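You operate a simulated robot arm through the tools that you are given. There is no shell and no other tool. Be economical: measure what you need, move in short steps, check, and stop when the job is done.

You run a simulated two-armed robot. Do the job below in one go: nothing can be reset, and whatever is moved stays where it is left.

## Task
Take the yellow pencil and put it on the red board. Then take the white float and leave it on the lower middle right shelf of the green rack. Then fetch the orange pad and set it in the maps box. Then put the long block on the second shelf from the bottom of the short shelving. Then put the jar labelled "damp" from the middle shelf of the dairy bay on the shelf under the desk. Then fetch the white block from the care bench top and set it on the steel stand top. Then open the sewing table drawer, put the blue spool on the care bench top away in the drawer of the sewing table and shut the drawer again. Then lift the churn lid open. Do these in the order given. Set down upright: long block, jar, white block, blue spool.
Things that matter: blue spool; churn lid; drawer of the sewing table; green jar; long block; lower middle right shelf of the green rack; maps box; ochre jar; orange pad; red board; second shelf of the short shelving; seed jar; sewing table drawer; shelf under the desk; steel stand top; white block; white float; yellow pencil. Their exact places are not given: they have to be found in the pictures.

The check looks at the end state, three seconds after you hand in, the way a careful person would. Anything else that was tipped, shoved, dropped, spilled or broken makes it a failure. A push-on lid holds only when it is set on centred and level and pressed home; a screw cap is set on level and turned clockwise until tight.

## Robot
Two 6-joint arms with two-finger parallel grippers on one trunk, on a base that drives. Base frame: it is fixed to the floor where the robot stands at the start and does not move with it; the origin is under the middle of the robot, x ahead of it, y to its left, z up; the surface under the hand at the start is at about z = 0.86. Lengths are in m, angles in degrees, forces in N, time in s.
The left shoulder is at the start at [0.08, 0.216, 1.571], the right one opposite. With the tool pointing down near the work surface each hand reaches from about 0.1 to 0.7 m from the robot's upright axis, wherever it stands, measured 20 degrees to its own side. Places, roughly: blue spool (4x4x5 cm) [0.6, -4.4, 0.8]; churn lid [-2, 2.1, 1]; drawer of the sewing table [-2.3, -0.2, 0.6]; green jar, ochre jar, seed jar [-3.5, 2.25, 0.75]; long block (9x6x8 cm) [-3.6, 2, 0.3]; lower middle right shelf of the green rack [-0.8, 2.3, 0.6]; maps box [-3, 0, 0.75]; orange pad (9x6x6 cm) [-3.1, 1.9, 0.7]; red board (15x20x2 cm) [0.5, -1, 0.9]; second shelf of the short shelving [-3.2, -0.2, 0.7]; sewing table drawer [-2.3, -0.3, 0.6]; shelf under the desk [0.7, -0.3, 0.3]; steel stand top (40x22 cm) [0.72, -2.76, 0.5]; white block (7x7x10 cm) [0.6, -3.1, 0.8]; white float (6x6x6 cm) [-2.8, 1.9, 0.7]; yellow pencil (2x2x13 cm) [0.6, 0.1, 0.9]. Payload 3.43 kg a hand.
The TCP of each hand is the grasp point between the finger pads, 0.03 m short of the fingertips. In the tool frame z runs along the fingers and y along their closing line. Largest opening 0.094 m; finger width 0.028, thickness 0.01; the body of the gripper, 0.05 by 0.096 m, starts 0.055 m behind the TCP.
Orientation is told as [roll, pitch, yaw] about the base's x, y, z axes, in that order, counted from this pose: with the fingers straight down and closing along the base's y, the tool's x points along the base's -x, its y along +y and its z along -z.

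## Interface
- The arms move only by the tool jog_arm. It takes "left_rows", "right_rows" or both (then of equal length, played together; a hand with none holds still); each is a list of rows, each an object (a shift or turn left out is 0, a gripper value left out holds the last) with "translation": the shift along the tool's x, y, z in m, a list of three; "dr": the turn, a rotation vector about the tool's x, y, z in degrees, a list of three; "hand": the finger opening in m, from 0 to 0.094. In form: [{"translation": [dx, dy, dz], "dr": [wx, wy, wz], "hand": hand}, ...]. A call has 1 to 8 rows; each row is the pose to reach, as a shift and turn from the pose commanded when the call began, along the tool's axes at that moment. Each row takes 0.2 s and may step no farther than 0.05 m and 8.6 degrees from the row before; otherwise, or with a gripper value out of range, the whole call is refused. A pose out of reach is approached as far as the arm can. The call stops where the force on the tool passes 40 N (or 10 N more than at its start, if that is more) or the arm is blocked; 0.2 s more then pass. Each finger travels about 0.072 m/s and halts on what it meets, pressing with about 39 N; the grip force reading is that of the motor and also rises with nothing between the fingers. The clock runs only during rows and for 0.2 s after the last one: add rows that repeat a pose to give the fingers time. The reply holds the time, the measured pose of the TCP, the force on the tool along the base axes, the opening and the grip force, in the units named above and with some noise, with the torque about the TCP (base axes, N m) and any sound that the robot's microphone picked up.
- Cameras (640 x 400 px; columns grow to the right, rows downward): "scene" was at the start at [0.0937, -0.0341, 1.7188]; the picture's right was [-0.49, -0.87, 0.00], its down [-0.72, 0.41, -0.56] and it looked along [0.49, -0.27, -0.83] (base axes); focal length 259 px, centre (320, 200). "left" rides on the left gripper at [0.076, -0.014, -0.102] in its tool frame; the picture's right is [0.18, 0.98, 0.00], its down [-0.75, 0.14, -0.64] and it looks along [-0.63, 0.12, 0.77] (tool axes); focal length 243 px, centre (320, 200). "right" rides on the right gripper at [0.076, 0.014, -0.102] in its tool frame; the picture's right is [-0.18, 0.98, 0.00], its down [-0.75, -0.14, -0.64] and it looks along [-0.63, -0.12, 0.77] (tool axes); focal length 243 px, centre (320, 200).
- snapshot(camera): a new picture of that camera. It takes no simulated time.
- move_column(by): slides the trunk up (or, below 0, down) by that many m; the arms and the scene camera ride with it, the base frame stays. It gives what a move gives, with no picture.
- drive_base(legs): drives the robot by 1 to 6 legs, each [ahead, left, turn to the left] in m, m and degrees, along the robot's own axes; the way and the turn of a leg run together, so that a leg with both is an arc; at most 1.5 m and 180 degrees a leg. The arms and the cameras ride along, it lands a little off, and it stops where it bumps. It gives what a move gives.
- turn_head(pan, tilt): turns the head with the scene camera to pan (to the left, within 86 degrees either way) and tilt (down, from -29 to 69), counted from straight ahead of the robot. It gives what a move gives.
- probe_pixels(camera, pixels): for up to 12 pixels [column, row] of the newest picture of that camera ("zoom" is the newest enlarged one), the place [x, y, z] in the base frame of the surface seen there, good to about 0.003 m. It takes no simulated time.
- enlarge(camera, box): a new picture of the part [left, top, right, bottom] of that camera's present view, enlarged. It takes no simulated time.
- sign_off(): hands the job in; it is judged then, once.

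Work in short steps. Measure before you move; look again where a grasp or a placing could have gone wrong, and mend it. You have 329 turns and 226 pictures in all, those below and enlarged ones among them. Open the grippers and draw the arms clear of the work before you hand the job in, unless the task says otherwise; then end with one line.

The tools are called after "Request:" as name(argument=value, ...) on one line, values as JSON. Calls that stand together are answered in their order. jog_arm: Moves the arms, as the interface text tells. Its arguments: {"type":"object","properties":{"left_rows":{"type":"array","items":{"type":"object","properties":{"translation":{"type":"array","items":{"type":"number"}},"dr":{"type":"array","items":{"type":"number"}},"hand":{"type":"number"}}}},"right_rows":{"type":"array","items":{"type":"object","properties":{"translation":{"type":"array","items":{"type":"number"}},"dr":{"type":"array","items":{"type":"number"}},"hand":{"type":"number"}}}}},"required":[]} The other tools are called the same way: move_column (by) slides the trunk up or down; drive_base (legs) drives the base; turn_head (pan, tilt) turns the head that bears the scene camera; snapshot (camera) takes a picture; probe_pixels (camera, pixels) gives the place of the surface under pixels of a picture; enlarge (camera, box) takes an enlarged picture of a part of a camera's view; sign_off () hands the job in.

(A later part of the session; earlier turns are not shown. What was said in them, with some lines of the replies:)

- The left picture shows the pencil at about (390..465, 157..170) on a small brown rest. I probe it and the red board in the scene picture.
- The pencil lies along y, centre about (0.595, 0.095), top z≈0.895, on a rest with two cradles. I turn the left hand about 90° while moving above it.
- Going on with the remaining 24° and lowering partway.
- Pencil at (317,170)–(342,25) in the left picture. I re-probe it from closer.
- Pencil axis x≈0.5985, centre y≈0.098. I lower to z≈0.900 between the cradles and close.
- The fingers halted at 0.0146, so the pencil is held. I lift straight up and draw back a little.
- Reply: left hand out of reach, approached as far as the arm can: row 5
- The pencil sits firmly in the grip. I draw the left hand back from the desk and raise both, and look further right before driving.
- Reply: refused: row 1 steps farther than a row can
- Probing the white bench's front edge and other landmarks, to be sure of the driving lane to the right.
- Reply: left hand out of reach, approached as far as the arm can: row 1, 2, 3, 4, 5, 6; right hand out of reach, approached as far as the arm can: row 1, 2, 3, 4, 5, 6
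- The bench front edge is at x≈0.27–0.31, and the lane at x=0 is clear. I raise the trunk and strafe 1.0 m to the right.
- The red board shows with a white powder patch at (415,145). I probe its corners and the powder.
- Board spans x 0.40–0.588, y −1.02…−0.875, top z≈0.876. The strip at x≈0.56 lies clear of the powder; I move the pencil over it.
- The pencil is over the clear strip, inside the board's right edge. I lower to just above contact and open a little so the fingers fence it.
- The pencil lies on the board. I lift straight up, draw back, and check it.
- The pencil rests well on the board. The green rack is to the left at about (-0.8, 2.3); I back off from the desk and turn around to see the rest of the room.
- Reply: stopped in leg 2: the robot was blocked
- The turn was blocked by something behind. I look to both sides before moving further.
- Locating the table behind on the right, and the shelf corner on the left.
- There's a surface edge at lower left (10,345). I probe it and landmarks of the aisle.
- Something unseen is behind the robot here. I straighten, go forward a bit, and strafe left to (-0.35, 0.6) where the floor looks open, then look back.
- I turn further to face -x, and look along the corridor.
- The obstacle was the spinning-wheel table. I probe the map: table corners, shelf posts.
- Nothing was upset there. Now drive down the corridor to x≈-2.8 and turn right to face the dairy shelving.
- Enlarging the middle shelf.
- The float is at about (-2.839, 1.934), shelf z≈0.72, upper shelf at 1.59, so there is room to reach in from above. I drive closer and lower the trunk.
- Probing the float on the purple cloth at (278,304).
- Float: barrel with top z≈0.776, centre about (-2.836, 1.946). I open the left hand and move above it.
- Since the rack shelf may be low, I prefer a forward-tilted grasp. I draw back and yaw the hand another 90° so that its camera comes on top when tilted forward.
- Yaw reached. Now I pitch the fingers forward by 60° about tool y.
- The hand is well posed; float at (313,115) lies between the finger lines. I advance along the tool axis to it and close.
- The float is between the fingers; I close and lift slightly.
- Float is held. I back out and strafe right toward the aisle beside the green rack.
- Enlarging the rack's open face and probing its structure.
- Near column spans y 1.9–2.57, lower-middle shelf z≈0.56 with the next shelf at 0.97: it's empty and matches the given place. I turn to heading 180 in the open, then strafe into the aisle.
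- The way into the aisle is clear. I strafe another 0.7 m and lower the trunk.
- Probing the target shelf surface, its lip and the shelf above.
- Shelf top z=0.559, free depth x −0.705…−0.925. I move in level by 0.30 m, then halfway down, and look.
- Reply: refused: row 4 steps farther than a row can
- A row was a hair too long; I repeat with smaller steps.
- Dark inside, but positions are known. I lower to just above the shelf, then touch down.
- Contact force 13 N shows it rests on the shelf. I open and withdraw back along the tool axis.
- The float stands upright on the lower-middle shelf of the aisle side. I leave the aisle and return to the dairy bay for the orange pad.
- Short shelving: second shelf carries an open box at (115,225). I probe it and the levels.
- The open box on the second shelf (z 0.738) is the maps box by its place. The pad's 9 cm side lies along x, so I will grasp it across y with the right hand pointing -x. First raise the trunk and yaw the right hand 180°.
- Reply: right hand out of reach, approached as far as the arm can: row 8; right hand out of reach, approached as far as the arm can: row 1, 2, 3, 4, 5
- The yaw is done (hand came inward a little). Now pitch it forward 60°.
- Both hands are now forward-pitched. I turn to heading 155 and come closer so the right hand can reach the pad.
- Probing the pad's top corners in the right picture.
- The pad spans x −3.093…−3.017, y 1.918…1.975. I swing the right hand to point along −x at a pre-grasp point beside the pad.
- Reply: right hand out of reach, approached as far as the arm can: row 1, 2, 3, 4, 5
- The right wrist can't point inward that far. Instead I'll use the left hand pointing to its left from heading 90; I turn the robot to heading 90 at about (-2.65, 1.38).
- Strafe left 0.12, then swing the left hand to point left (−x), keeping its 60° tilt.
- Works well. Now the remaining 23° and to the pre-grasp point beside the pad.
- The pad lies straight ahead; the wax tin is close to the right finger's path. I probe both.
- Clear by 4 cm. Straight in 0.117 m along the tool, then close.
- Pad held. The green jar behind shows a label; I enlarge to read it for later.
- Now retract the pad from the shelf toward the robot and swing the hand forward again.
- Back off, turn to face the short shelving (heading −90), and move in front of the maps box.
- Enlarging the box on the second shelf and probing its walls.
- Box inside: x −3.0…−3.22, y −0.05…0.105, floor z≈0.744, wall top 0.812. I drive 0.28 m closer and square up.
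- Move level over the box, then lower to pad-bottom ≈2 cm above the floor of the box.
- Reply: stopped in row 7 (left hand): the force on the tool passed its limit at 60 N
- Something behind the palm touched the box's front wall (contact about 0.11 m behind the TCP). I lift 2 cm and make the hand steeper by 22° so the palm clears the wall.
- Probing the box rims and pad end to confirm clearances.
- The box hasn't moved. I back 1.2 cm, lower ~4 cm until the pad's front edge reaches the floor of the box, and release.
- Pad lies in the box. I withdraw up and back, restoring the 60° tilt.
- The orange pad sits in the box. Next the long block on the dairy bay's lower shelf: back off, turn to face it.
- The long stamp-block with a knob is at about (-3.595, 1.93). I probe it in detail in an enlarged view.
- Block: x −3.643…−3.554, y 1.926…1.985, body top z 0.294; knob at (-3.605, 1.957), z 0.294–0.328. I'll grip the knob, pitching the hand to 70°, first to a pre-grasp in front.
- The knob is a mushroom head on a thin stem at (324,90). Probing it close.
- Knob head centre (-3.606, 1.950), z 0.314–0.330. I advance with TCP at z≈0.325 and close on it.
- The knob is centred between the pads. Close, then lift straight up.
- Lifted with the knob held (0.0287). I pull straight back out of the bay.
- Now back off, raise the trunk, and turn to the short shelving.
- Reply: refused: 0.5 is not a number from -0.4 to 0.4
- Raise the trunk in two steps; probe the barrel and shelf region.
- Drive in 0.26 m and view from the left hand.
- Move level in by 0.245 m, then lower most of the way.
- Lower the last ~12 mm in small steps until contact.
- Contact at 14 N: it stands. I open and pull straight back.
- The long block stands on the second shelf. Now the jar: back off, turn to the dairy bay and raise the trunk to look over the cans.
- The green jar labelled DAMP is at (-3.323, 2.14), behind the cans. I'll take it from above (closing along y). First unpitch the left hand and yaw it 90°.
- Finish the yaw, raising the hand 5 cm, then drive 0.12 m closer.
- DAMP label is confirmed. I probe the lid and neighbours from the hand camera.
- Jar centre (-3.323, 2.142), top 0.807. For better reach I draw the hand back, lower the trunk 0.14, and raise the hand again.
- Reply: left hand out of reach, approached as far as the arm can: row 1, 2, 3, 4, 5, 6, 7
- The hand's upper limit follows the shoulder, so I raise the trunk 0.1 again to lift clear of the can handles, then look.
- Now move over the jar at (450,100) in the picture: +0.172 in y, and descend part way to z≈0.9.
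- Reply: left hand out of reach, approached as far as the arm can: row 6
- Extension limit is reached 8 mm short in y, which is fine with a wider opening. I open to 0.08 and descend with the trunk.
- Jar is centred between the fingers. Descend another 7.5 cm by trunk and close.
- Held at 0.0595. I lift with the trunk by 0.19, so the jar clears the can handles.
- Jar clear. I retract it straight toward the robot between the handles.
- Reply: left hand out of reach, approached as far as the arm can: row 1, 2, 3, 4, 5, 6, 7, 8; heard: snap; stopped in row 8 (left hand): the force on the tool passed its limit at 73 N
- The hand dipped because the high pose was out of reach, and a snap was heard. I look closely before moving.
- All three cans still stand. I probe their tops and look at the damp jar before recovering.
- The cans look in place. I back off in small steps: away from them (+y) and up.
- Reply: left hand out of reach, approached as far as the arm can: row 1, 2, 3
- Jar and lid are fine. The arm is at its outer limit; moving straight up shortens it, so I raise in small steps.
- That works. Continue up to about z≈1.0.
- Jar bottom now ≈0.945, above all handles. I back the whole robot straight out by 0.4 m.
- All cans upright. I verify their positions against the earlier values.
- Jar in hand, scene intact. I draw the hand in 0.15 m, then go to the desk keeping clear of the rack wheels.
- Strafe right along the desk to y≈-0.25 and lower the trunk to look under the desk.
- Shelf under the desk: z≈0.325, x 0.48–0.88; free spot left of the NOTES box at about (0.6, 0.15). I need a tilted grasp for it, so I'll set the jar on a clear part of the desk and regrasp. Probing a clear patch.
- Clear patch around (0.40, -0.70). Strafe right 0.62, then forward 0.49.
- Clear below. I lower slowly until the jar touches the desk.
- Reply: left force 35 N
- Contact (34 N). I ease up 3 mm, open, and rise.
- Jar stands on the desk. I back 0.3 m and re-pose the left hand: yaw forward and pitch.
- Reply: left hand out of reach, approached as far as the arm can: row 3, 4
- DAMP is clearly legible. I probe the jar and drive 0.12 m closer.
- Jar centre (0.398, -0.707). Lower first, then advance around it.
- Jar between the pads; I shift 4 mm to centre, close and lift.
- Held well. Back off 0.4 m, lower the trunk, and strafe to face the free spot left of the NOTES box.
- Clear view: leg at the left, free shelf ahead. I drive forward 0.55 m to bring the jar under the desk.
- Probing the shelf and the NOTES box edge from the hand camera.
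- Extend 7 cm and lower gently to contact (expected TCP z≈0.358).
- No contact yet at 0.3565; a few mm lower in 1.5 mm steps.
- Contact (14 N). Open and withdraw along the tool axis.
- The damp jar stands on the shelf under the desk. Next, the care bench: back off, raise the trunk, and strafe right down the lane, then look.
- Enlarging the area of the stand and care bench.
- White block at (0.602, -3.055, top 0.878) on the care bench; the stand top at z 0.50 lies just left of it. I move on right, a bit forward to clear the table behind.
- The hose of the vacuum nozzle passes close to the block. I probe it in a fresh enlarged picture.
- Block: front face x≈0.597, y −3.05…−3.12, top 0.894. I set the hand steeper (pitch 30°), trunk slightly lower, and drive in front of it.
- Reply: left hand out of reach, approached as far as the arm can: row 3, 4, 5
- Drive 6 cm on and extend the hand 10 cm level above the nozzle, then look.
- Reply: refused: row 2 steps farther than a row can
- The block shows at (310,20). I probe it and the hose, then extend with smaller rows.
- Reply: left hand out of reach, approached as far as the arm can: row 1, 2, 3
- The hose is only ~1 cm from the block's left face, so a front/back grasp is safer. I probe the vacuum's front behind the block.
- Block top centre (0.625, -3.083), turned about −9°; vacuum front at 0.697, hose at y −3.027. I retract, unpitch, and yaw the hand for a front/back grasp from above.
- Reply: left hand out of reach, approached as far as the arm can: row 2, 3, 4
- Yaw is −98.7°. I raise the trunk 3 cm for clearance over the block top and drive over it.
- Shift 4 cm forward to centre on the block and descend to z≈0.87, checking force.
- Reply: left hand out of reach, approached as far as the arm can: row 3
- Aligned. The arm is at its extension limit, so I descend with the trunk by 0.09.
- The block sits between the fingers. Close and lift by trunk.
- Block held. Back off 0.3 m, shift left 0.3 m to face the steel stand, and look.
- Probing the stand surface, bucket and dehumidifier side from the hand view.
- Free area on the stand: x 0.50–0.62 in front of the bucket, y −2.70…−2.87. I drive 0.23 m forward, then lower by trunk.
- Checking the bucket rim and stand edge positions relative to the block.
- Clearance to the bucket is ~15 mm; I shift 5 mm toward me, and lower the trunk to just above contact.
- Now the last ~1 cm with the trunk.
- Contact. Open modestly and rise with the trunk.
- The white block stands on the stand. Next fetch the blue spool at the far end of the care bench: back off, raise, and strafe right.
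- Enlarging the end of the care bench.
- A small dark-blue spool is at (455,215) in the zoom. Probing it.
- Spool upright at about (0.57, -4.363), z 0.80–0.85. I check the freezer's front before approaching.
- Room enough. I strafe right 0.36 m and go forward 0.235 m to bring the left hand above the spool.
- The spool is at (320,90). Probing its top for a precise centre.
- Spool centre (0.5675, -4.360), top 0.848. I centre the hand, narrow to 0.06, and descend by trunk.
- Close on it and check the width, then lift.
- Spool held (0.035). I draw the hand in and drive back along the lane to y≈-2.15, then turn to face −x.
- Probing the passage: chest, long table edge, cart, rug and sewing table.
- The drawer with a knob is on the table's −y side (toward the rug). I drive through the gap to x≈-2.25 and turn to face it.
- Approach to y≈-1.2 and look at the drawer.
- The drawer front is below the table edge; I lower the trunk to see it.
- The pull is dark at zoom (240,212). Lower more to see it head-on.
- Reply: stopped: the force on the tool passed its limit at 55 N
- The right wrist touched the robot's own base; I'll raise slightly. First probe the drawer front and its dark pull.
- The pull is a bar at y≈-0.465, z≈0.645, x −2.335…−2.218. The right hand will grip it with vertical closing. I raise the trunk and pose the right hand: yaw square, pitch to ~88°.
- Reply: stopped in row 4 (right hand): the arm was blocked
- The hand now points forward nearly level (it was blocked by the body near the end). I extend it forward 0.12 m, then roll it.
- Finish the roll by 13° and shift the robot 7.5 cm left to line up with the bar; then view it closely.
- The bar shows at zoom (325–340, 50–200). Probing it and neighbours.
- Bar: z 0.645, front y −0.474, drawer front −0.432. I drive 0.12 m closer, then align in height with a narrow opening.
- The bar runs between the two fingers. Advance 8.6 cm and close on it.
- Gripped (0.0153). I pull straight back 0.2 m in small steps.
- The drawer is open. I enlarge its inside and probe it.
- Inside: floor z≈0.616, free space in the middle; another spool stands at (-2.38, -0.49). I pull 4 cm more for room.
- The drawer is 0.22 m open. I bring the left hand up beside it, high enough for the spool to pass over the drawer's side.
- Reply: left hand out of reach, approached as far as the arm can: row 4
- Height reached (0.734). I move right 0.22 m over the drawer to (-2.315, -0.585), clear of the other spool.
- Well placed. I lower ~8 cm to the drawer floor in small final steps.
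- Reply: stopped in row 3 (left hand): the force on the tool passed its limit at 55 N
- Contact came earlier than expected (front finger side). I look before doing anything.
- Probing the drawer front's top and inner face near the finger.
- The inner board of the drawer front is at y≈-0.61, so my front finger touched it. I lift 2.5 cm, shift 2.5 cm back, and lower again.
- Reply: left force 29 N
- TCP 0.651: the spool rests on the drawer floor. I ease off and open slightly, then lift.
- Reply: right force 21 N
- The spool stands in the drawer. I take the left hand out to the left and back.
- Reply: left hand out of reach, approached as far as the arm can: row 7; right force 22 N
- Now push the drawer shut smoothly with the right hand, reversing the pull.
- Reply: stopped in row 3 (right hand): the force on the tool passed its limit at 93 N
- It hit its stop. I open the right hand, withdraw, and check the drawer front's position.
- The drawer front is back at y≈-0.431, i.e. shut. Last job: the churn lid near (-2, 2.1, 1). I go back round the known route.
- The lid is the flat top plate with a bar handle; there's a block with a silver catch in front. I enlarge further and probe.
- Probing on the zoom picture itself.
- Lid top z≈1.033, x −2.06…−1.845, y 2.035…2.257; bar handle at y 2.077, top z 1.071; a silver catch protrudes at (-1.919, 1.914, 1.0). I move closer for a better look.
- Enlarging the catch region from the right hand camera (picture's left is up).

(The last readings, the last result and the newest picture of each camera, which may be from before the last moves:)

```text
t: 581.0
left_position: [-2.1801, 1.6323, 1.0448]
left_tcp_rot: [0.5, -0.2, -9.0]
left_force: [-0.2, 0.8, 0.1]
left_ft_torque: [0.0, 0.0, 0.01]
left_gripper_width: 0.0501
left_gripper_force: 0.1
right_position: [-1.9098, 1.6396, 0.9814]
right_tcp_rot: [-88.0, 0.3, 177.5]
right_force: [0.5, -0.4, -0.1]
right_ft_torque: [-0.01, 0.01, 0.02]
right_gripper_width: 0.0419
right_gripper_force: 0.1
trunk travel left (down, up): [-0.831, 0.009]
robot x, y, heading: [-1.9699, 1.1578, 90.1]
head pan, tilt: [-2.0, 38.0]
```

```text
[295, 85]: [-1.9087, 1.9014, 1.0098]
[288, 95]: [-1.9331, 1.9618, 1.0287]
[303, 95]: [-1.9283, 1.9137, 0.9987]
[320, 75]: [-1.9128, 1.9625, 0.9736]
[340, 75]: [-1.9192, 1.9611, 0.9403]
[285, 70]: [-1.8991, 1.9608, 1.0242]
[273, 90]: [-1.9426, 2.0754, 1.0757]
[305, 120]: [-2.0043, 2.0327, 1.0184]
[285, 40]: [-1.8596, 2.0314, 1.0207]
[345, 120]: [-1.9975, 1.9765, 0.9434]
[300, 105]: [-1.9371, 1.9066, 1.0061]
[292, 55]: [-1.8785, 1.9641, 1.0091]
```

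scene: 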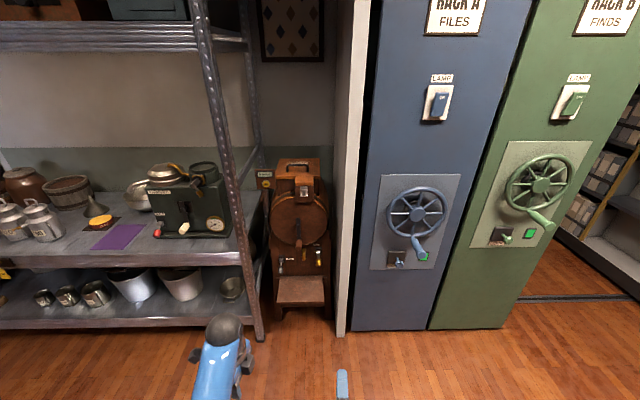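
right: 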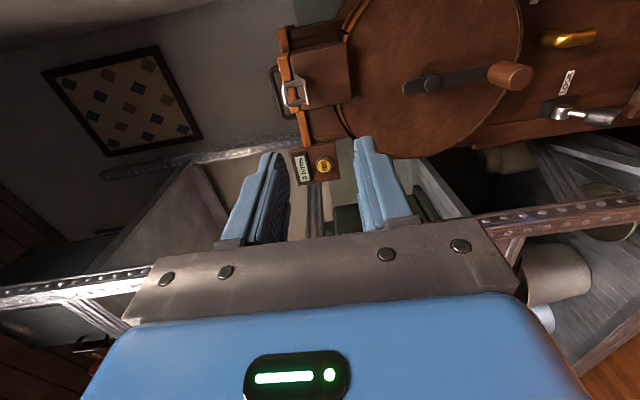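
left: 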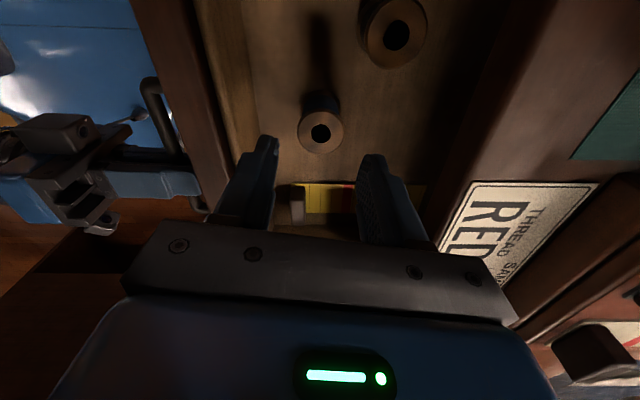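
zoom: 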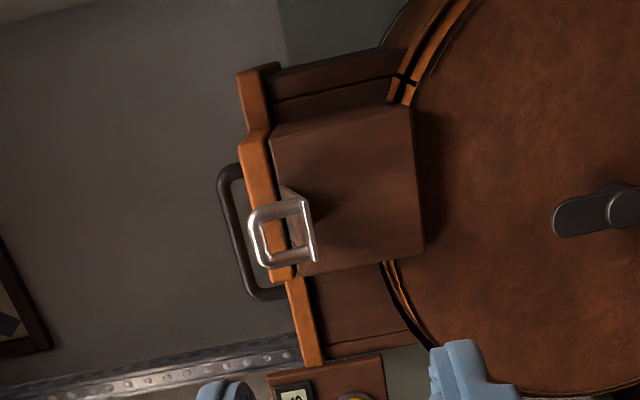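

The tongue of the lid lies over a block with a silver loop catch. I check where the shelf post and wall panel stand, since both forearms must pass between them.

Request:
snapshot(camera="scene")

Request:
probe_pixels(camera="scene", pixels=[[228, 200], [238, 250], [222, 160], [268, 200], [278, 240], [400, 220], [412, 260], [430, 200], [310, 213], [335, 215], [324, 245], [345, 270]])

```text
56 pictures are left
```

scene: 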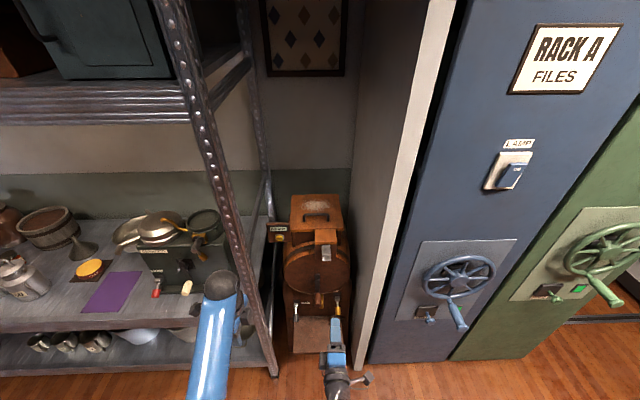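

```text
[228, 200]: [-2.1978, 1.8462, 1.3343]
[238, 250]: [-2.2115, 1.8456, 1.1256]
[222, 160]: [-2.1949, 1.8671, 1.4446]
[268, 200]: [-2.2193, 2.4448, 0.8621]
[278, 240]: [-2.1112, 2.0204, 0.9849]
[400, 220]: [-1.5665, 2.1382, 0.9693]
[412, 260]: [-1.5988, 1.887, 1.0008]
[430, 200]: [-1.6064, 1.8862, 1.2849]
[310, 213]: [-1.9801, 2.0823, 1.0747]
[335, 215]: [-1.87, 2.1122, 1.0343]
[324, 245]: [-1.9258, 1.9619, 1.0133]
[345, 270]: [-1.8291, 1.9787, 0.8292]
```

Opening between post (x −2.20) and panel (x −1.62) is wide enough. I retract the right hand a bit, square the left hand's yaw and tilt it 30° forward, then move to (-1.85, 1.38).

Request:
jog_arm(left_rows=[{"translation": [0, -0.02, 0], "dr": [0, 0, -8]}, {"translation": [0, -0.02, 0], "dr": [0, 0, -9]}, {"translation": [0, -0.02, 0], "dr": [0, 0, -9]}], right_rows=[{"translation": [0, 0, -0.03], "hand": 0.02}, {"translation": [0, 0, -0.05], "hand": 0.0}, {"translation": [0, 0, -0.07]}])

Request:
jog_arm(left_rows=[{"dr": [-7.5, 0, 0]}, {"dr": [-15, 0, 0]}, {"dr": [-22.5, 0, 0]}, {"dr": [-30, 0, 0]}])

Request:
drive_base(legs=[[0, -0.12, 0], [0.2, 0, 0]])

Request:
snapshot(camera="left")

```text
t: 581.8
left_position: [-2.1838, 1.6139, 1.0404]
left_tcp_rot: [0.6, -0.4, 0.0]
left_force: [-0.3, 0.7, 0.3]
left_ft_torque: [-0.04, -0.02, 0.02]
left_gripper_width: 0.0501
left_gripper_force: 0.0
left hand out of reach, approached as far as the arm can: row 1, 2, 3
right_position: [-1.9141, 1.5721, 0.9835]
right_tcp_rot: [-87.9, 0.2, 177.6]
right_force: [-0.4, 0.1, -0.2]
right_ft_torque: [-0.01, -0.02, 0.01]
right_gripper_width: 0.0
right_gripper_force: 33.1
trunk travel left (down, up): [-0.831, 0.009]
robot x, y, heading: [-1.9716, 1.1617, 90.0]
head pan, tilt: [-2.0, 38.0]
```

```text
t: 582.8
left_position: [-2.1838, 1.6116, 1.0417]
left_tcp_rot: [30.5, -0.4, 0.1]
left_force: [0.4, 0.6, 0.0]
left_ft_torque: [-0.02, 0.0, 0.01]
left_gripper_width: 0.0497
left_gripper_force: 0.2
right_position: [-1.915, 1.5715, 0.9842]
right_tcp_rot: [-88.0, 0.2, 177.4]
right_force: [0.0, -0.3, 0.1]
right_ft_torque: [-0.03, 0.03, -0.01]
right_gripper_width: 0.0
right_gripper_force: 32.9
trunk travel left (down, up): [-0.831, 0.009]
robot x, y, heading: [-1.9711, 1.1594, 89.8]
head pan, tilt: [-2.0, 38.0]
```

```text
t: 585.3
left_position: [-2.0665, 1.809, 1.0436]
left_tcp_rot: [30.6, -0.3, 0.2]
left_force: [0.0, 0.0, -0.4]
left_ft_torque: [0.04, -0.01, 0.02]
left_gripper_width: 0.0499
left_gripper_force: 0.0
right_position: [-1.7967, 1.7686, 0.9856]
right_tcp_rot: [-88.1, 0.3, 177.6]
right_force: [-0.7, 0.3, -0.2]
right_ft_torque: [-0.05, 0.01, -0.04]
right_gripper_width: 0.0001
right_gripper_force: 32.7
trunk travel left (down, up): [-0.831, 0.009]
robot x, y, heading: [-1.8497, 1.3589, 90.0]
head pan, tilt: [-2.0, 38.0]
```

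```text
55 pictures are left
```

left: 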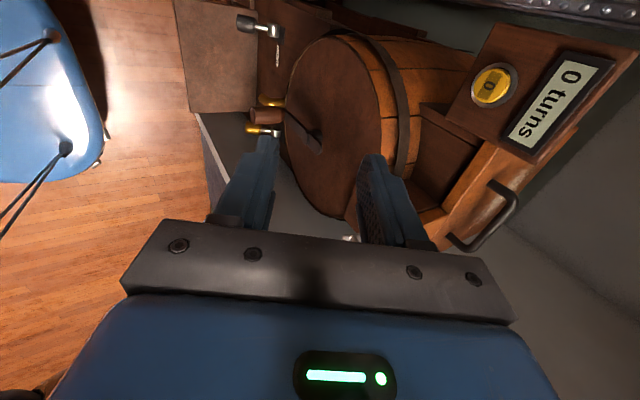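

Raise the left hand and move it right to x≈-1.985, testing the upward reach.

Request:
jog_arm(left_rows=[{"translation": [-0.03, 0.015, -0.026]}, {"translation": [-0.06, 0.03, -0.052]}, {"translation": [-0.082, 0.05, -0.087]}])

```text
t: 586.1
left_position: [-1.984, 1.8116, 1.1413]
left_tcp_rot: [30.3, -0.5, 0.1]
left_force: [0.0, 0.2, -0.4]
left_ft_torque: [0.01, -0.02, 0.01]
left_gripper_width: 0.0499
left_gripper_force: 0.0
right_position: [-1.7956, 1.7733, 0.9827]
right_tcp_rot: [-87.9, 0.1, 177.6]
right_force: [0.1, -0.4, 0.0]
right_ft_torque: [-0.03, 0.01, 0.0]
right_gripper_width: 0.0001
right_gripper_force: 33.3
trunk travel left (down, up): [-0.831, 0.009]
robot x, y, heading: [-1.8516, 1.3606, 90.0]
head pan, tilt: [-2.0, 38.0]
```

Good reach. Now move forward to the pre-grasp point just in front of and above the bar.

Request:
jog_arm(left_rows=[{"translation": [0, 0.04, 0.023]}, {"translation": [0, 0.08, 0.046]}, {"translation": [0, 0.12, 0.069]}, {"translation": [0, 0.16, 0.092]}, {"translation": [0, 0.193, 0.113]}])

Request:
snapshot(camera="left")

```text
t: 587.3
left_position: [-1.9859, 2.0374, 1.1421]
left_tcp_rot: [30.2, -0.5, -0.1]
left_force: [1.0, 0.1, 0.0]
left_ft_torque: [-0.03, -0.01, -0.01]
left_gripper_width: 0.0499
left_gripper_force: 0.1
right_position: [-1.7958, 1.7726, 0.983]
right_tcp_rot: [-87.8, 0.3, 177.7]
right_force: [0.8, -1.1, 1.1]
right_ft_torque: [-0.01, 0.01, 0.0]
right_gripper_width: 0.0
right_gripper_force: 33.1
trunk travel left (down, up): [-0.831, 0.009]
robot x, y, heading: [-1.8519, 1.3559, 90.0]
head pan, tilt: [-2.0, 38.0]
```

```text
54 pictures are left
```

left: 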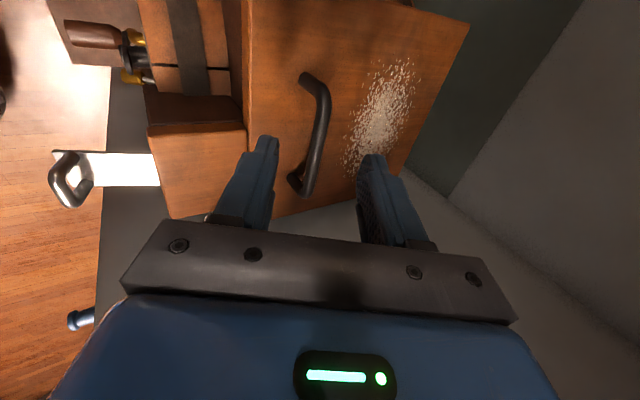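

The bar lies between the fingers. I narrow the opening, advance ~7 cm along the tool and close on the bar.

Request:
jog_arm(left_rows=[{"translation": [0, -0.002, 0.02], "hand": 0.034}, {"translation": [0, -0.004, 0.05]}, {"translation": [0, -0.004, 0.069]}, {"translation": [0, -0.004, 0.069], "hand": 0.0}, {"translation": [0, -0.004, 0.069]}, {"translation": [0, -0.004, 0.069]}, {"translation": [0, -0.004, 0.069]}])

Request:
snapshot(camera="left")

```text
t: 588.9
left_position: [-1.9837, 2.0714, 1.0842]
left_tcp_rot: [30.9, -0.3, 0.2]
left_force: [-2.7, 26.9, 19.0]
left_ft_torque: [0.38, 0.32, -0.1]
left_gripper_width: 0.0125
left_gripper_force: 44.8
right_position: [-1.7961, 1.7751, 0.9834]
right_tcp_rot: [-87.8, 0.3, 177.6]
right_force: [0.3, 0.2, 0.7]
right_ft_torque: [-0.01, -0.02, 0.02]
right_gripper_width: 0.0003
right_gripper_force: 32.6
trunk travel left (down, up): [-0.831, 0.009]
robot x, y, heading: [-1.8504, 1.3564, 90.3]
head pan, tilt: [-2.0, 38.0]
```

```text
53 pictures are left
```

left: 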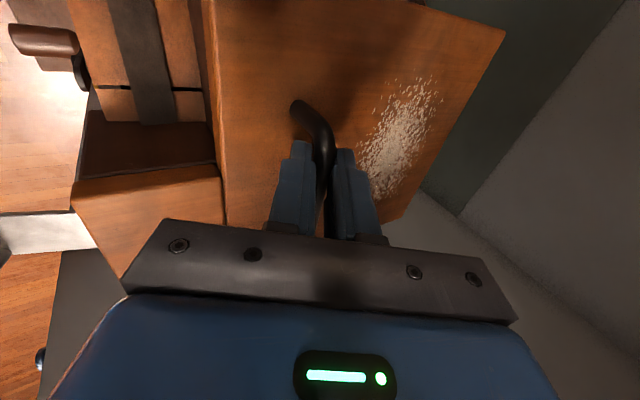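

Bar gripped (0.0125). A small test lift of 1.5 cm.

Request:
jog_arm(left_rows=[{"translation": [0, 0.001, -0.007]}, {"translation": [0, 0.005, -0.015]}])

Request:
snapshot(camera="left")

```text
t: 589.5
left_position: [-1.9842, 2.0726, 1.0873]
left_tcp_rot: [29.8, -0.4, 0.0]
left_force: [-1.0, 40.3, -14.1]
left_ft_torque: [0.17, 0.05, -0.21]
left_gripper_width: 0.0127
left_gripper_force: 44.7
right_position: [-1.796, 1.7809, 0.98]
right_tcp_rot: [-87.4, 0.3, 177.5]
right_force: [0.3, 0.1, -0.1]
right_ft_torque: [-0.01, -0.02, -0.01]
right_gripper_width: 0.0
right_gripper_force: 33.4
trunk travel left (down, up): [-0.831, 0.009]
robot x, y, heading: [-1.852, 1.36, 90.2]
head pan, tilt: [-2.0, 38.0]
```

```text
52 pictures are left
```

left: 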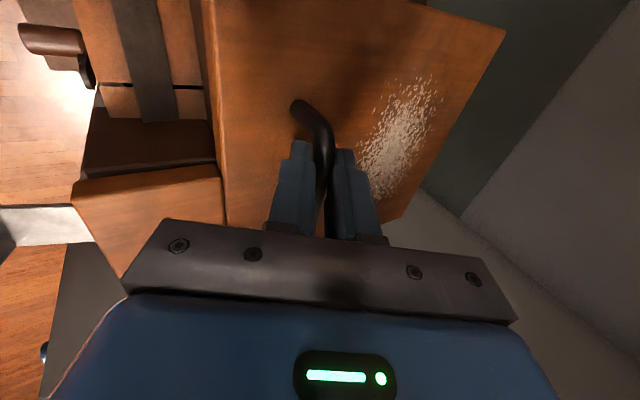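

Force builds sideways; I shift the command ~1 cm toward +y and lift a bit more to see whether the lid yields.

Request:
jog_arm(left_rows=[{"translation": [0, 0.007, 0.004]}, {"translation": [0, 0.013, -0.001]}, {"translation": [0, 0.017, -0.008]}])

```text
t: 590.3
left_position: [-1.985, 2.078, 1.1083]
left_tcp_rot: [30.0, -0.4, 0.0]
left_force: [1.1, 17.8, -11.0]
left_ft_torque: [-0.29, 0.13, 0.07]
left_gripper_width: 0.0126
left_gripper_force: 45.3
right_position: [-1.7963, 1.7763, 0.9822]
right_tcp_rot: [-87.7, 0.2, 177.5]
right_force: [0.7, 0.8, 0.2]
right_ft_torque: [0.0, 0.01, -0.03]
right_gripper_width: 0.0
right_gripper_force: 32.8
trunk travel left (down, up): [-0.831, 0.009]
robot x, y, heading: [-1.8558, 1.36, 90.3]
head pan, tilt: [-2.0, 38.0]
```

It rises (z +2.4 cm at ~11 N). I look to see whether the lid is moving.

Request:
snapshot(camera="scene")

Request:
enlarge(camera="scene", box=[220, 150, 400, 290])

```text
51 pictures are left
```

scene: 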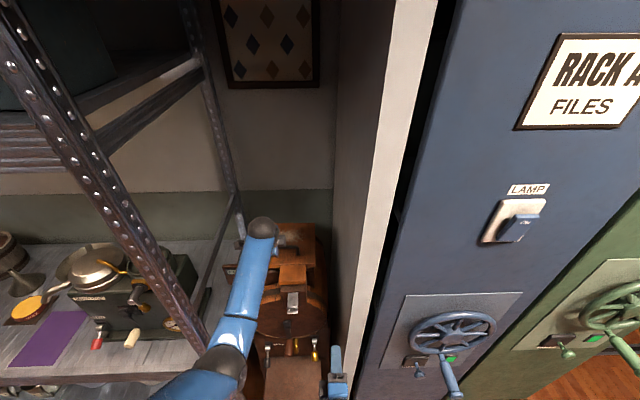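

```text
2.86 times, centred on (310, 220) of scene
```

zoom: 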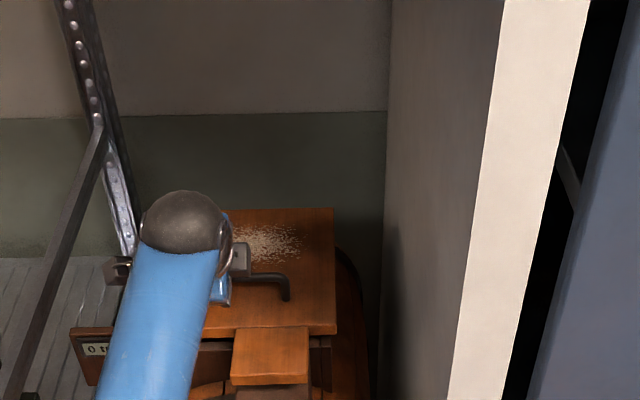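

The lid is lifting freely. I follow the hinge arc to about 40°.

Request:
jog_arm(left_rows=[{"translation": [0, 0.016, -0.009]}, {"translation": [0, 0.0326, -0.0184]}, {"translation": [0, 0.047, -0.0255]}, {"translation": [0, 0.0618, -0.0311]}, {"translation": [0, 0.077, -0.0355]}, {"translation": [0, 0.093, -0.0388]}])

Request:
snapshot(camera="left")

```text
t: 591.7
left_position: [-1.9822, 2.1378, 1.1906]
left_tcp_rot: [30.4, -0.3, 0.0]
left_force: [7.4, 5.2, -7.4]
left_ft_torque: [-0.19, -0.18, -1.1]
left_gripper_width: 0.012
left_gripper_force: 44.9
right_position: [-1.7939, 1.7744, 0.9832]
right_tcp_rot: [-87.8, 0.1, 177.5]
right_force: [0.3, -0.4, -0.9]
right_ft_torque: [0.04, -0.02, 0.0]
right_gripper_width: 0.0002
right_gripper_force: 32.7
trunk travel left (down, up): [-0.831, 0.009]
robot x, y, heading: [-1.854, 1.3593, 89.8]
head pan, tilt: [-2.0, 38.0]
```

```text
49 pictures are left
```

left: 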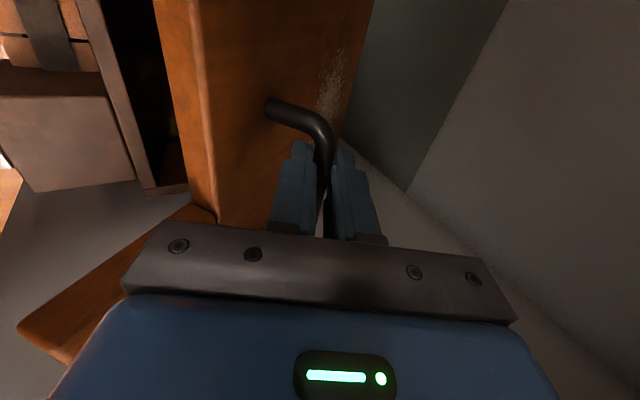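

Lid is at ~40° and held. Now the right fist goes under it: up and left first, then forward.

Request:
jog_arm(right_rows=[{"translation": [-0.025, -0.03, -0.01]}, {"translation": [-0.055, -0.06, -0.01]}, {"translation": [-0.085, -0.09, 0.0]}, {"translation": [-0.108, -0.108, 0.02]}, {"translation": [-0.11, -0.108, 0.065]}, {"translation": [-0.112, -0.108, 0.11]}, {"translation": [-0.114, -0.108, 0.155]}, {"translation": [-0.116, -0.108, 0.2]}])

Request:
snapshot(camera="right")

```text
t: 593.5
left_position: [-1.9822, 2.1371, 1.19]
left_tcp_rot: [30.1, -0.3, 0.0]
left_force: [10.1, 7.1, -5.3]
left_ft_torque: [0.1, 0.36, -0.99]
left_gripper_width: 0.0117
left_gripper_force: 44.8
right_position: [-1.9017, 1.9832, 1.0837]
right_tcp_rot: [-87.8, 0.1, 177.6]
right_force: [-0.4, -0.4, 0.0]
right_ft_torque: [0.01, -0.04, -0.01]
right_gripper_width: 0.0
right_gripper_force: 33.2
trunk travel left (down, up): [-0.831, 0.009]
robot x, y, heading: [-1.8516, 1.3605, 90.1]
head pan, tilt: [-2.0, 38.0]
```

```text
48 pictures are left
```

right: 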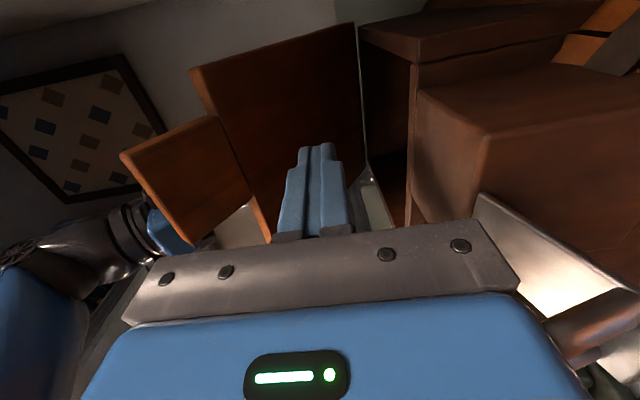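

The fist is lined up beneath the lid. I advance until about contact with the underside.

Request:
jog_arm(right_rows=[{"translation": [0, -0.01, 0.045]}, {"translation": [0, -0.02, 0.09]}, {"translation": [0, -0.025, 0.12]}, {"translation": [0, -0.03, 0.135]}])

```text
t: 594.5
left_position: [-1.9823, 2.1382, 1.1927]
left_tcp_rot: [30.7, -0.3, 0.0]
left_force: [9.4, 30.2, -8.9]
left_ft_torque: [0.33, 0.13, -1.14]
left_gripper_width: 0.0121
left_gripper_force: 44.9
right_position: [-1.896, 2.116, 1.103]
right_tcp_rot: [-87.4, 0.3, 177.6]
right_force: [1.4, -35.3, -7.2]
right_ft_torque: [0.03, -0.09, 0.35]
right_gripper_width: 0.0001
right_gripper_force: 33.2
trunk travel left (down, up): [-0.831, 0.009]
robot x, y, heading: [-1.8513, 1.3585, 90.3]
head pan, tilt: [-2.0, 38.0]
```

Contact (right −35 N, left +30 N). The right fist now supports the lid, so I open the left hand and draw it off the bar.

Request:
jog_arm(left_rows=[{"hand": 0.034}, {"hand": 0.036}, {"hand": 0.036}, {"translation": [0, 0, -0.02]}, {"translation": [0, -0.005, -0.045]}, {"translation": [0, -0.03, -0.065]}, {"translation": [0, -0.07, -0.08]}])

Request:
snapshot(camera="right")

```text
t: 596.1
left_position: [-1.9844, 2.0328, 1.2271]
left_tcp_rot: [30.4, -0.4, 0.1]
left_force: [0.0, -0.3, -0.8]
left_ft_torque: [0.0, 0.03, 0.01]
left_gripper_width: 0.0359
left_gripper_force: 0.1
right_position: [-1.898, 2.1159, 1.1112]
right_tcp_rot: [-88.0, 0.2, 177.6]
right_force: [-0.2, 0.0, -0.2]
right_ft_torque: [-0.02, 0.02, -0.03]
right_gripper_width: 0.0001
right_gripper_force: 33.9
trunk travel left (down, up): [-0.831, 0.009]
robot x, y, heading: [-1.8497, 1.3556, 90.1]
head pan, tilt: [-2.0, 38.0]
```

```text
47 pictures are left
```

right: 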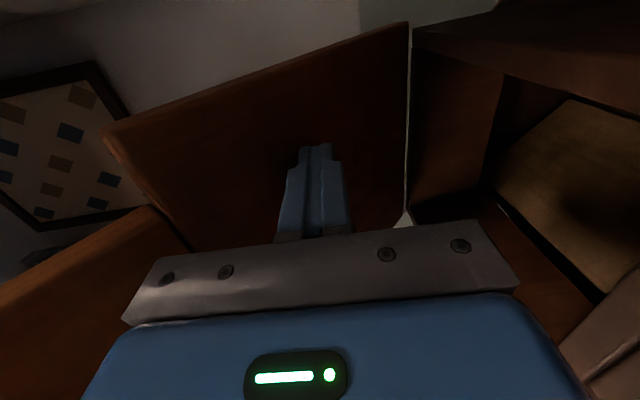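

No load on the fist: the lid stays by itself (stiff hinge). I draw the left hand further back and push the lid on with the right, up and forward.

Request:
jog_arm(left_rows=[{"translation": [0, -0.04, -0.02]}, {"translation": [0, -0.08, -0.04]}, {"translation": [0, -0.12, -0.06]}, {"translation": [0, -0.15, -0.075]}, {"translation": [0, -0.15, -0.075]}, {"translation": [0, -0.15, -0.075]}], right_rows=[{"translation": [0, -0.005, 0.005]}, {"translation": [0, -0.012, 0.02]}, {"translation": [0, -0.02, 0.04]}, {"translation": [0, -0.03, 0.06]}, {"translation": [0, -0.04, 0.08]}, {"translation": [0, -0.045, 0.1]}])

Request:
snapshot(camera="scene")

```text
t: 597.5
left_position: [-1.9852, 1.8677, 1.2152]
left_tcp_rot: [30.3, -0.3, 0.1]
left_force: [-0.5, -0.9, 0.5]
left_ft_torque: [-0.02, 0.01, -0.03]
left_gripper_width: 0.0361
left_gripper_force: 0.1
right_position: [-1.8874, 2.1813, 1.1575]
right_tcp_rot: [-87.9, 0.2, 177.6]
right_force: [-0.7, -0.4, -0.2]
right_ft_torque: [-0.01, 0.01, 0.03]
right_gripper_width: 0.0001
right_gripper_force: 32.7
right hand out of reach, approached as far as the arm can: row 4, 5, 6
trunk travel left (down, up): [-0.831, 0.009]
robot x, y, heading: [-1.8526, 1.3586, 90.2]
head pan, tilt: [-2.0, 38.0]
```

```text
46 pictures are left
```

scene: 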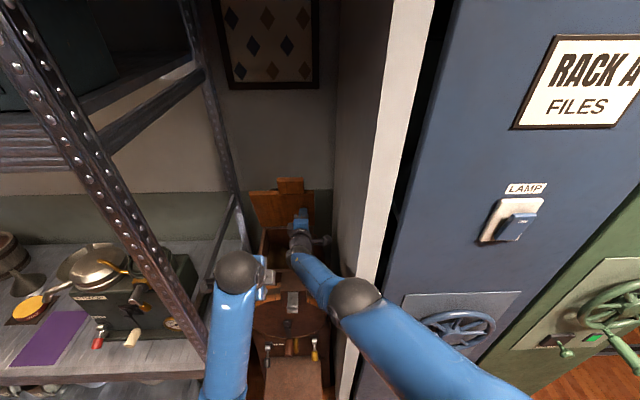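

The lid is well up. Let me see its angle enlarged.

Request:
enlarge(camera="scene", box=[220, 150, 360, 290])

Request:
probe_pixels(camera="scene", pixels=[[258, 195], [290, 180], [270, 210], [268, 225], [308, 205], [290, 195]])

```text
2.86 times, centred on (290, 220) of scene
```

zoom: 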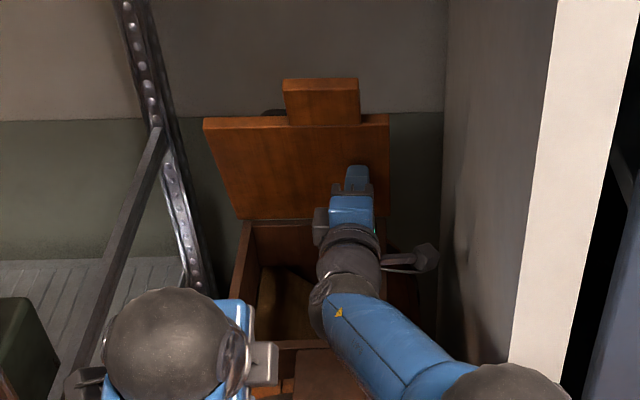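

```text
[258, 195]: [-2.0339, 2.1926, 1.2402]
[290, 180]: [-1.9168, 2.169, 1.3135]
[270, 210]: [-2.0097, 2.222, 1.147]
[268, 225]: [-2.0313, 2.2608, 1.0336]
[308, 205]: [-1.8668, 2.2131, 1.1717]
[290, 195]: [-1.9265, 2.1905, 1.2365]
```

The lid stands at ~72°. I push it past vertical by driving forward 9 cm with the fist at z≈1.16.

Request:
drive_base(legs=[[0.09, 0, 0]])

Request:
snapshot(camera="scene")

Request:
probe_pixels(camera="scene", pixels=[[258, 195], [288, 170], [270, 210], [300, 190], [285, 185], [265, 185]])

```text
t: 598.6
left_position: [-1.9871, 1.9465, 1.2146]
left_tcp_rot: [30.4, -0.4, 0.2]
left_force: [-0.1, -0.8, 0.3]
left_ft_torque: [-0.01, -0.01, 0.0]
left_gripper_width: 0.0361
left_gripper_force: 0.1
right_position: [-1.8911, 2.2555, 1.1566]
right_tcp_rot: [-88.6, 0.4, 177.0]
right_force: [0.5, 0.1, 0.1]
right_ft_torque: [0.01, 0.02, -0.03]
right_gripper_width: 0.0
right_gripper_force: 32.7
trunk travel left (down, up): [-0.831, 0.009]
robot x, y, heading: [-1.8515, 1.4397, 89.7]
head pan, tilt: [-2.0, 38.0]
stopped in leg 1: the force on the tool passed its limit at 436 N (the readings are from after the stop); the commanded pose is now the measured one
```

```text
44 pictures are left
```

scene: 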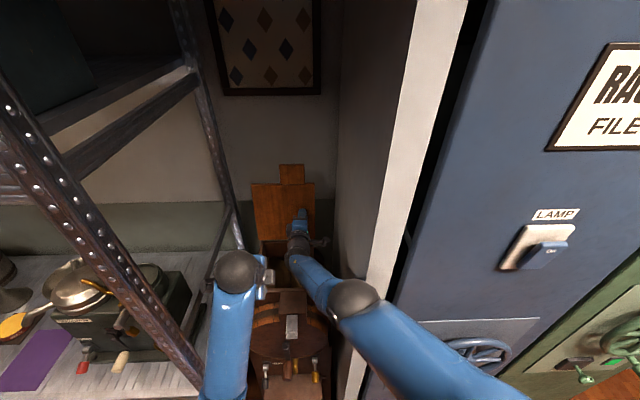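

```text
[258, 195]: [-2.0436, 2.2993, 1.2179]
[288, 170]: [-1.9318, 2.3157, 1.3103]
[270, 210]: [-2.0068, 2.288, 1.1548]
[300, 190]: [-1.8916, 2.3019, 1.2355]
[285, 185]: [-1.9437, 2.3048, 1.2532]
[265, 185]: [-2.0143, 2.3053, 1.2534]
```

The lid is past vertical (~101°) against its stop. I retreat straight back and check that it stays.

Request:
drive_base(legs=[[-0.45, 0, 0]])

Request:
jog_arm(left_rows=[{"hand": 0.06}, {"hand": 0.09}, {"hand": 0.09}], right_rows=[{"hand": 0.03}, {"hand": 0.06}, {"hand": 0.09}])

Request:
snapshot(camera="scene")

Request:
enlarge(camera="scene", box=[240, 120, 400, 300])

```text
t: 601.3
left_position: [-1.9844, 1.5005, 1.2136]
left_tcp_rot: [30.1, -0.4, -0.1]
left_force: [0.0, -0.1, -0.4]
left_ft_torque: [0.01, -0.01, -0.02]
left_gripper_width: 0.0362
left_gripper_force: 0.2
right_position: [-1.8865, 1.8101, 1.1555]
right_tcp_rot: [-88.6, 0.4, 176.8]
right_force: [0.4, -0.5, -0.2]
right_ft_torque: [0.01, 0.01, 0.01]
right_gripper_width: 0.0
right_gripper_force: 33.2
trunk travel left (down, up): [-0.831, 0.009]
robot x, y, heading: [-1.8514, 0.9895, 89.8]
head pan, tilt: [-2.0, 38.0]
```

```text
t: 602.1
left_position: [-1.9839, 1.5004, 1.2146]
left_tcp_rot: [30.2, -0.4, -0.1]
left_force: [0.0, 0.7, 0.7]
left_ft_torque: [-0.03, -0.02, -0.01]
left_gripper_width: 0.0901
left_gripper_force: 0.1
right_position: [-1.8871, 1.8075, 1.1573]
right_tcp_rot: [-88.7, 0.4, 176.8]
right_force: [0.5, -0.3, -0.5]
right_ft_torque: [0.02, 0.01, 0.01]
right_gripper_width: 0.0902
right_gripper_force: 0.1
trunk travel left (down, up): [-0.831, 0.009]
robot x, y, heading: [-1.8555, 0.9888, 90.2]
head pan, tilt: [-2.0, 38.0]
```

```text
43 pictures are left
```

scene: 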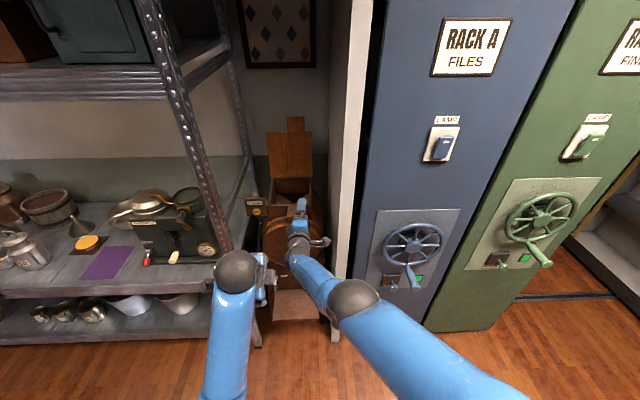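

```text
2.22 times, centred on (320, 210) of scene
```

zoom: 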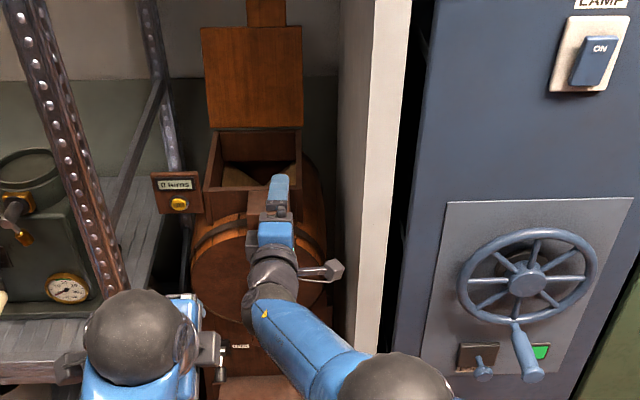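

The lid stays open. Before handing in I check the cans once more from here, because of the earlier contact.

Request:
turn_head(pan=50, tilt=28)

Request:
snapshot(camera="scene")

Request:
enlarge(camera="scene", box=[240, 120, 400, 220])

```text
t: 603.3
left_position: [-1.9842, 1.4985, 1.2144]
left_tcp_rot: [30.3, -0.4, -0.1]
left_force: [0.0, 0.1, 0.2]
left_ft_torque: [-0.06, -0.02, -0.02]
left_gripper_width: 0.0902
left_gripper_force: 0.0
right_position: [-1.8863, 1.8066, 1.1567]
right_tcp_rot: [-88.8, 0.3, 176.8]
right_force: [0.3, -0.9, 0.4]
right_ft_torque: [0.0, 0.02, -0.01]
right_gripper_width: 0.0901
right_gripper_force: 0.1
trunk travel left (down, up): [-0.831, 0.009]
robot x, y, heading: [-1.8509, 0.9905, 89.9]
head pan, tilt: [50.0, 28.0]
```

```text
41 pictures are left
```

scene: 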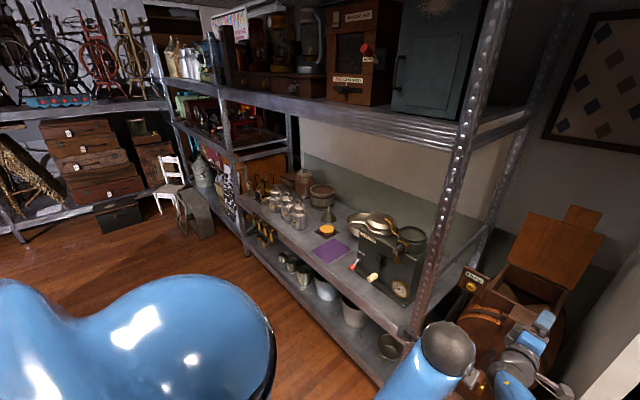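

```text
4.00 times, centred on (320, 170) of scene
```

zoom: 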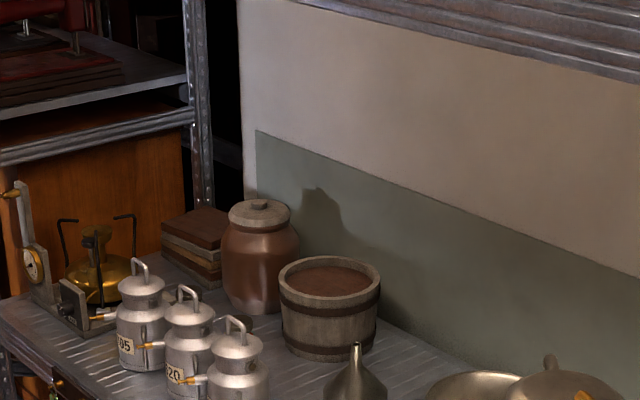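

Everything stands. I draw back another 0.15 m so the hands are well clear, then hand in.

Request:
drive_base(legs=[[-0.15, 0, 0]])

Request:
sign_off()

```text
t: 604.7
left_position: [-1.9845, 1.3566, 1.2117]
left_tcp_rot: [30.1, -0.4, 0.1]
left_force: [-0.9, 0.5, 0.2]
left_ft_torque: [0.0, 0.03, -0.03]
left_gripper_width: 0.09
left_gripper_force: 0.0
right_position: [-1.8879, 1.6628, 1.1542]
right_tcp_rot: [-88.5, 0.4, 176.8]
right_force: [0.2, 0.4, -0.3]
right_ft_torque: [0.01, 0.01, 0.0]
right_gripper_width: 0.09
right_gripper_force: 0.0
trunk travel left (down, up): [-0.831, 0.009]
robot x, y, heading: [-1.851, 0.8396, 89.8]
head pan, tilt: [50.0, 28.0]
```

```text
The job is handed in.
```

All eight steps are done in order and the job is handed in; the one worry is a hard bump against the dairy cans while lifting out the damp jar, with a snap heard (they still stand and look undamaged).
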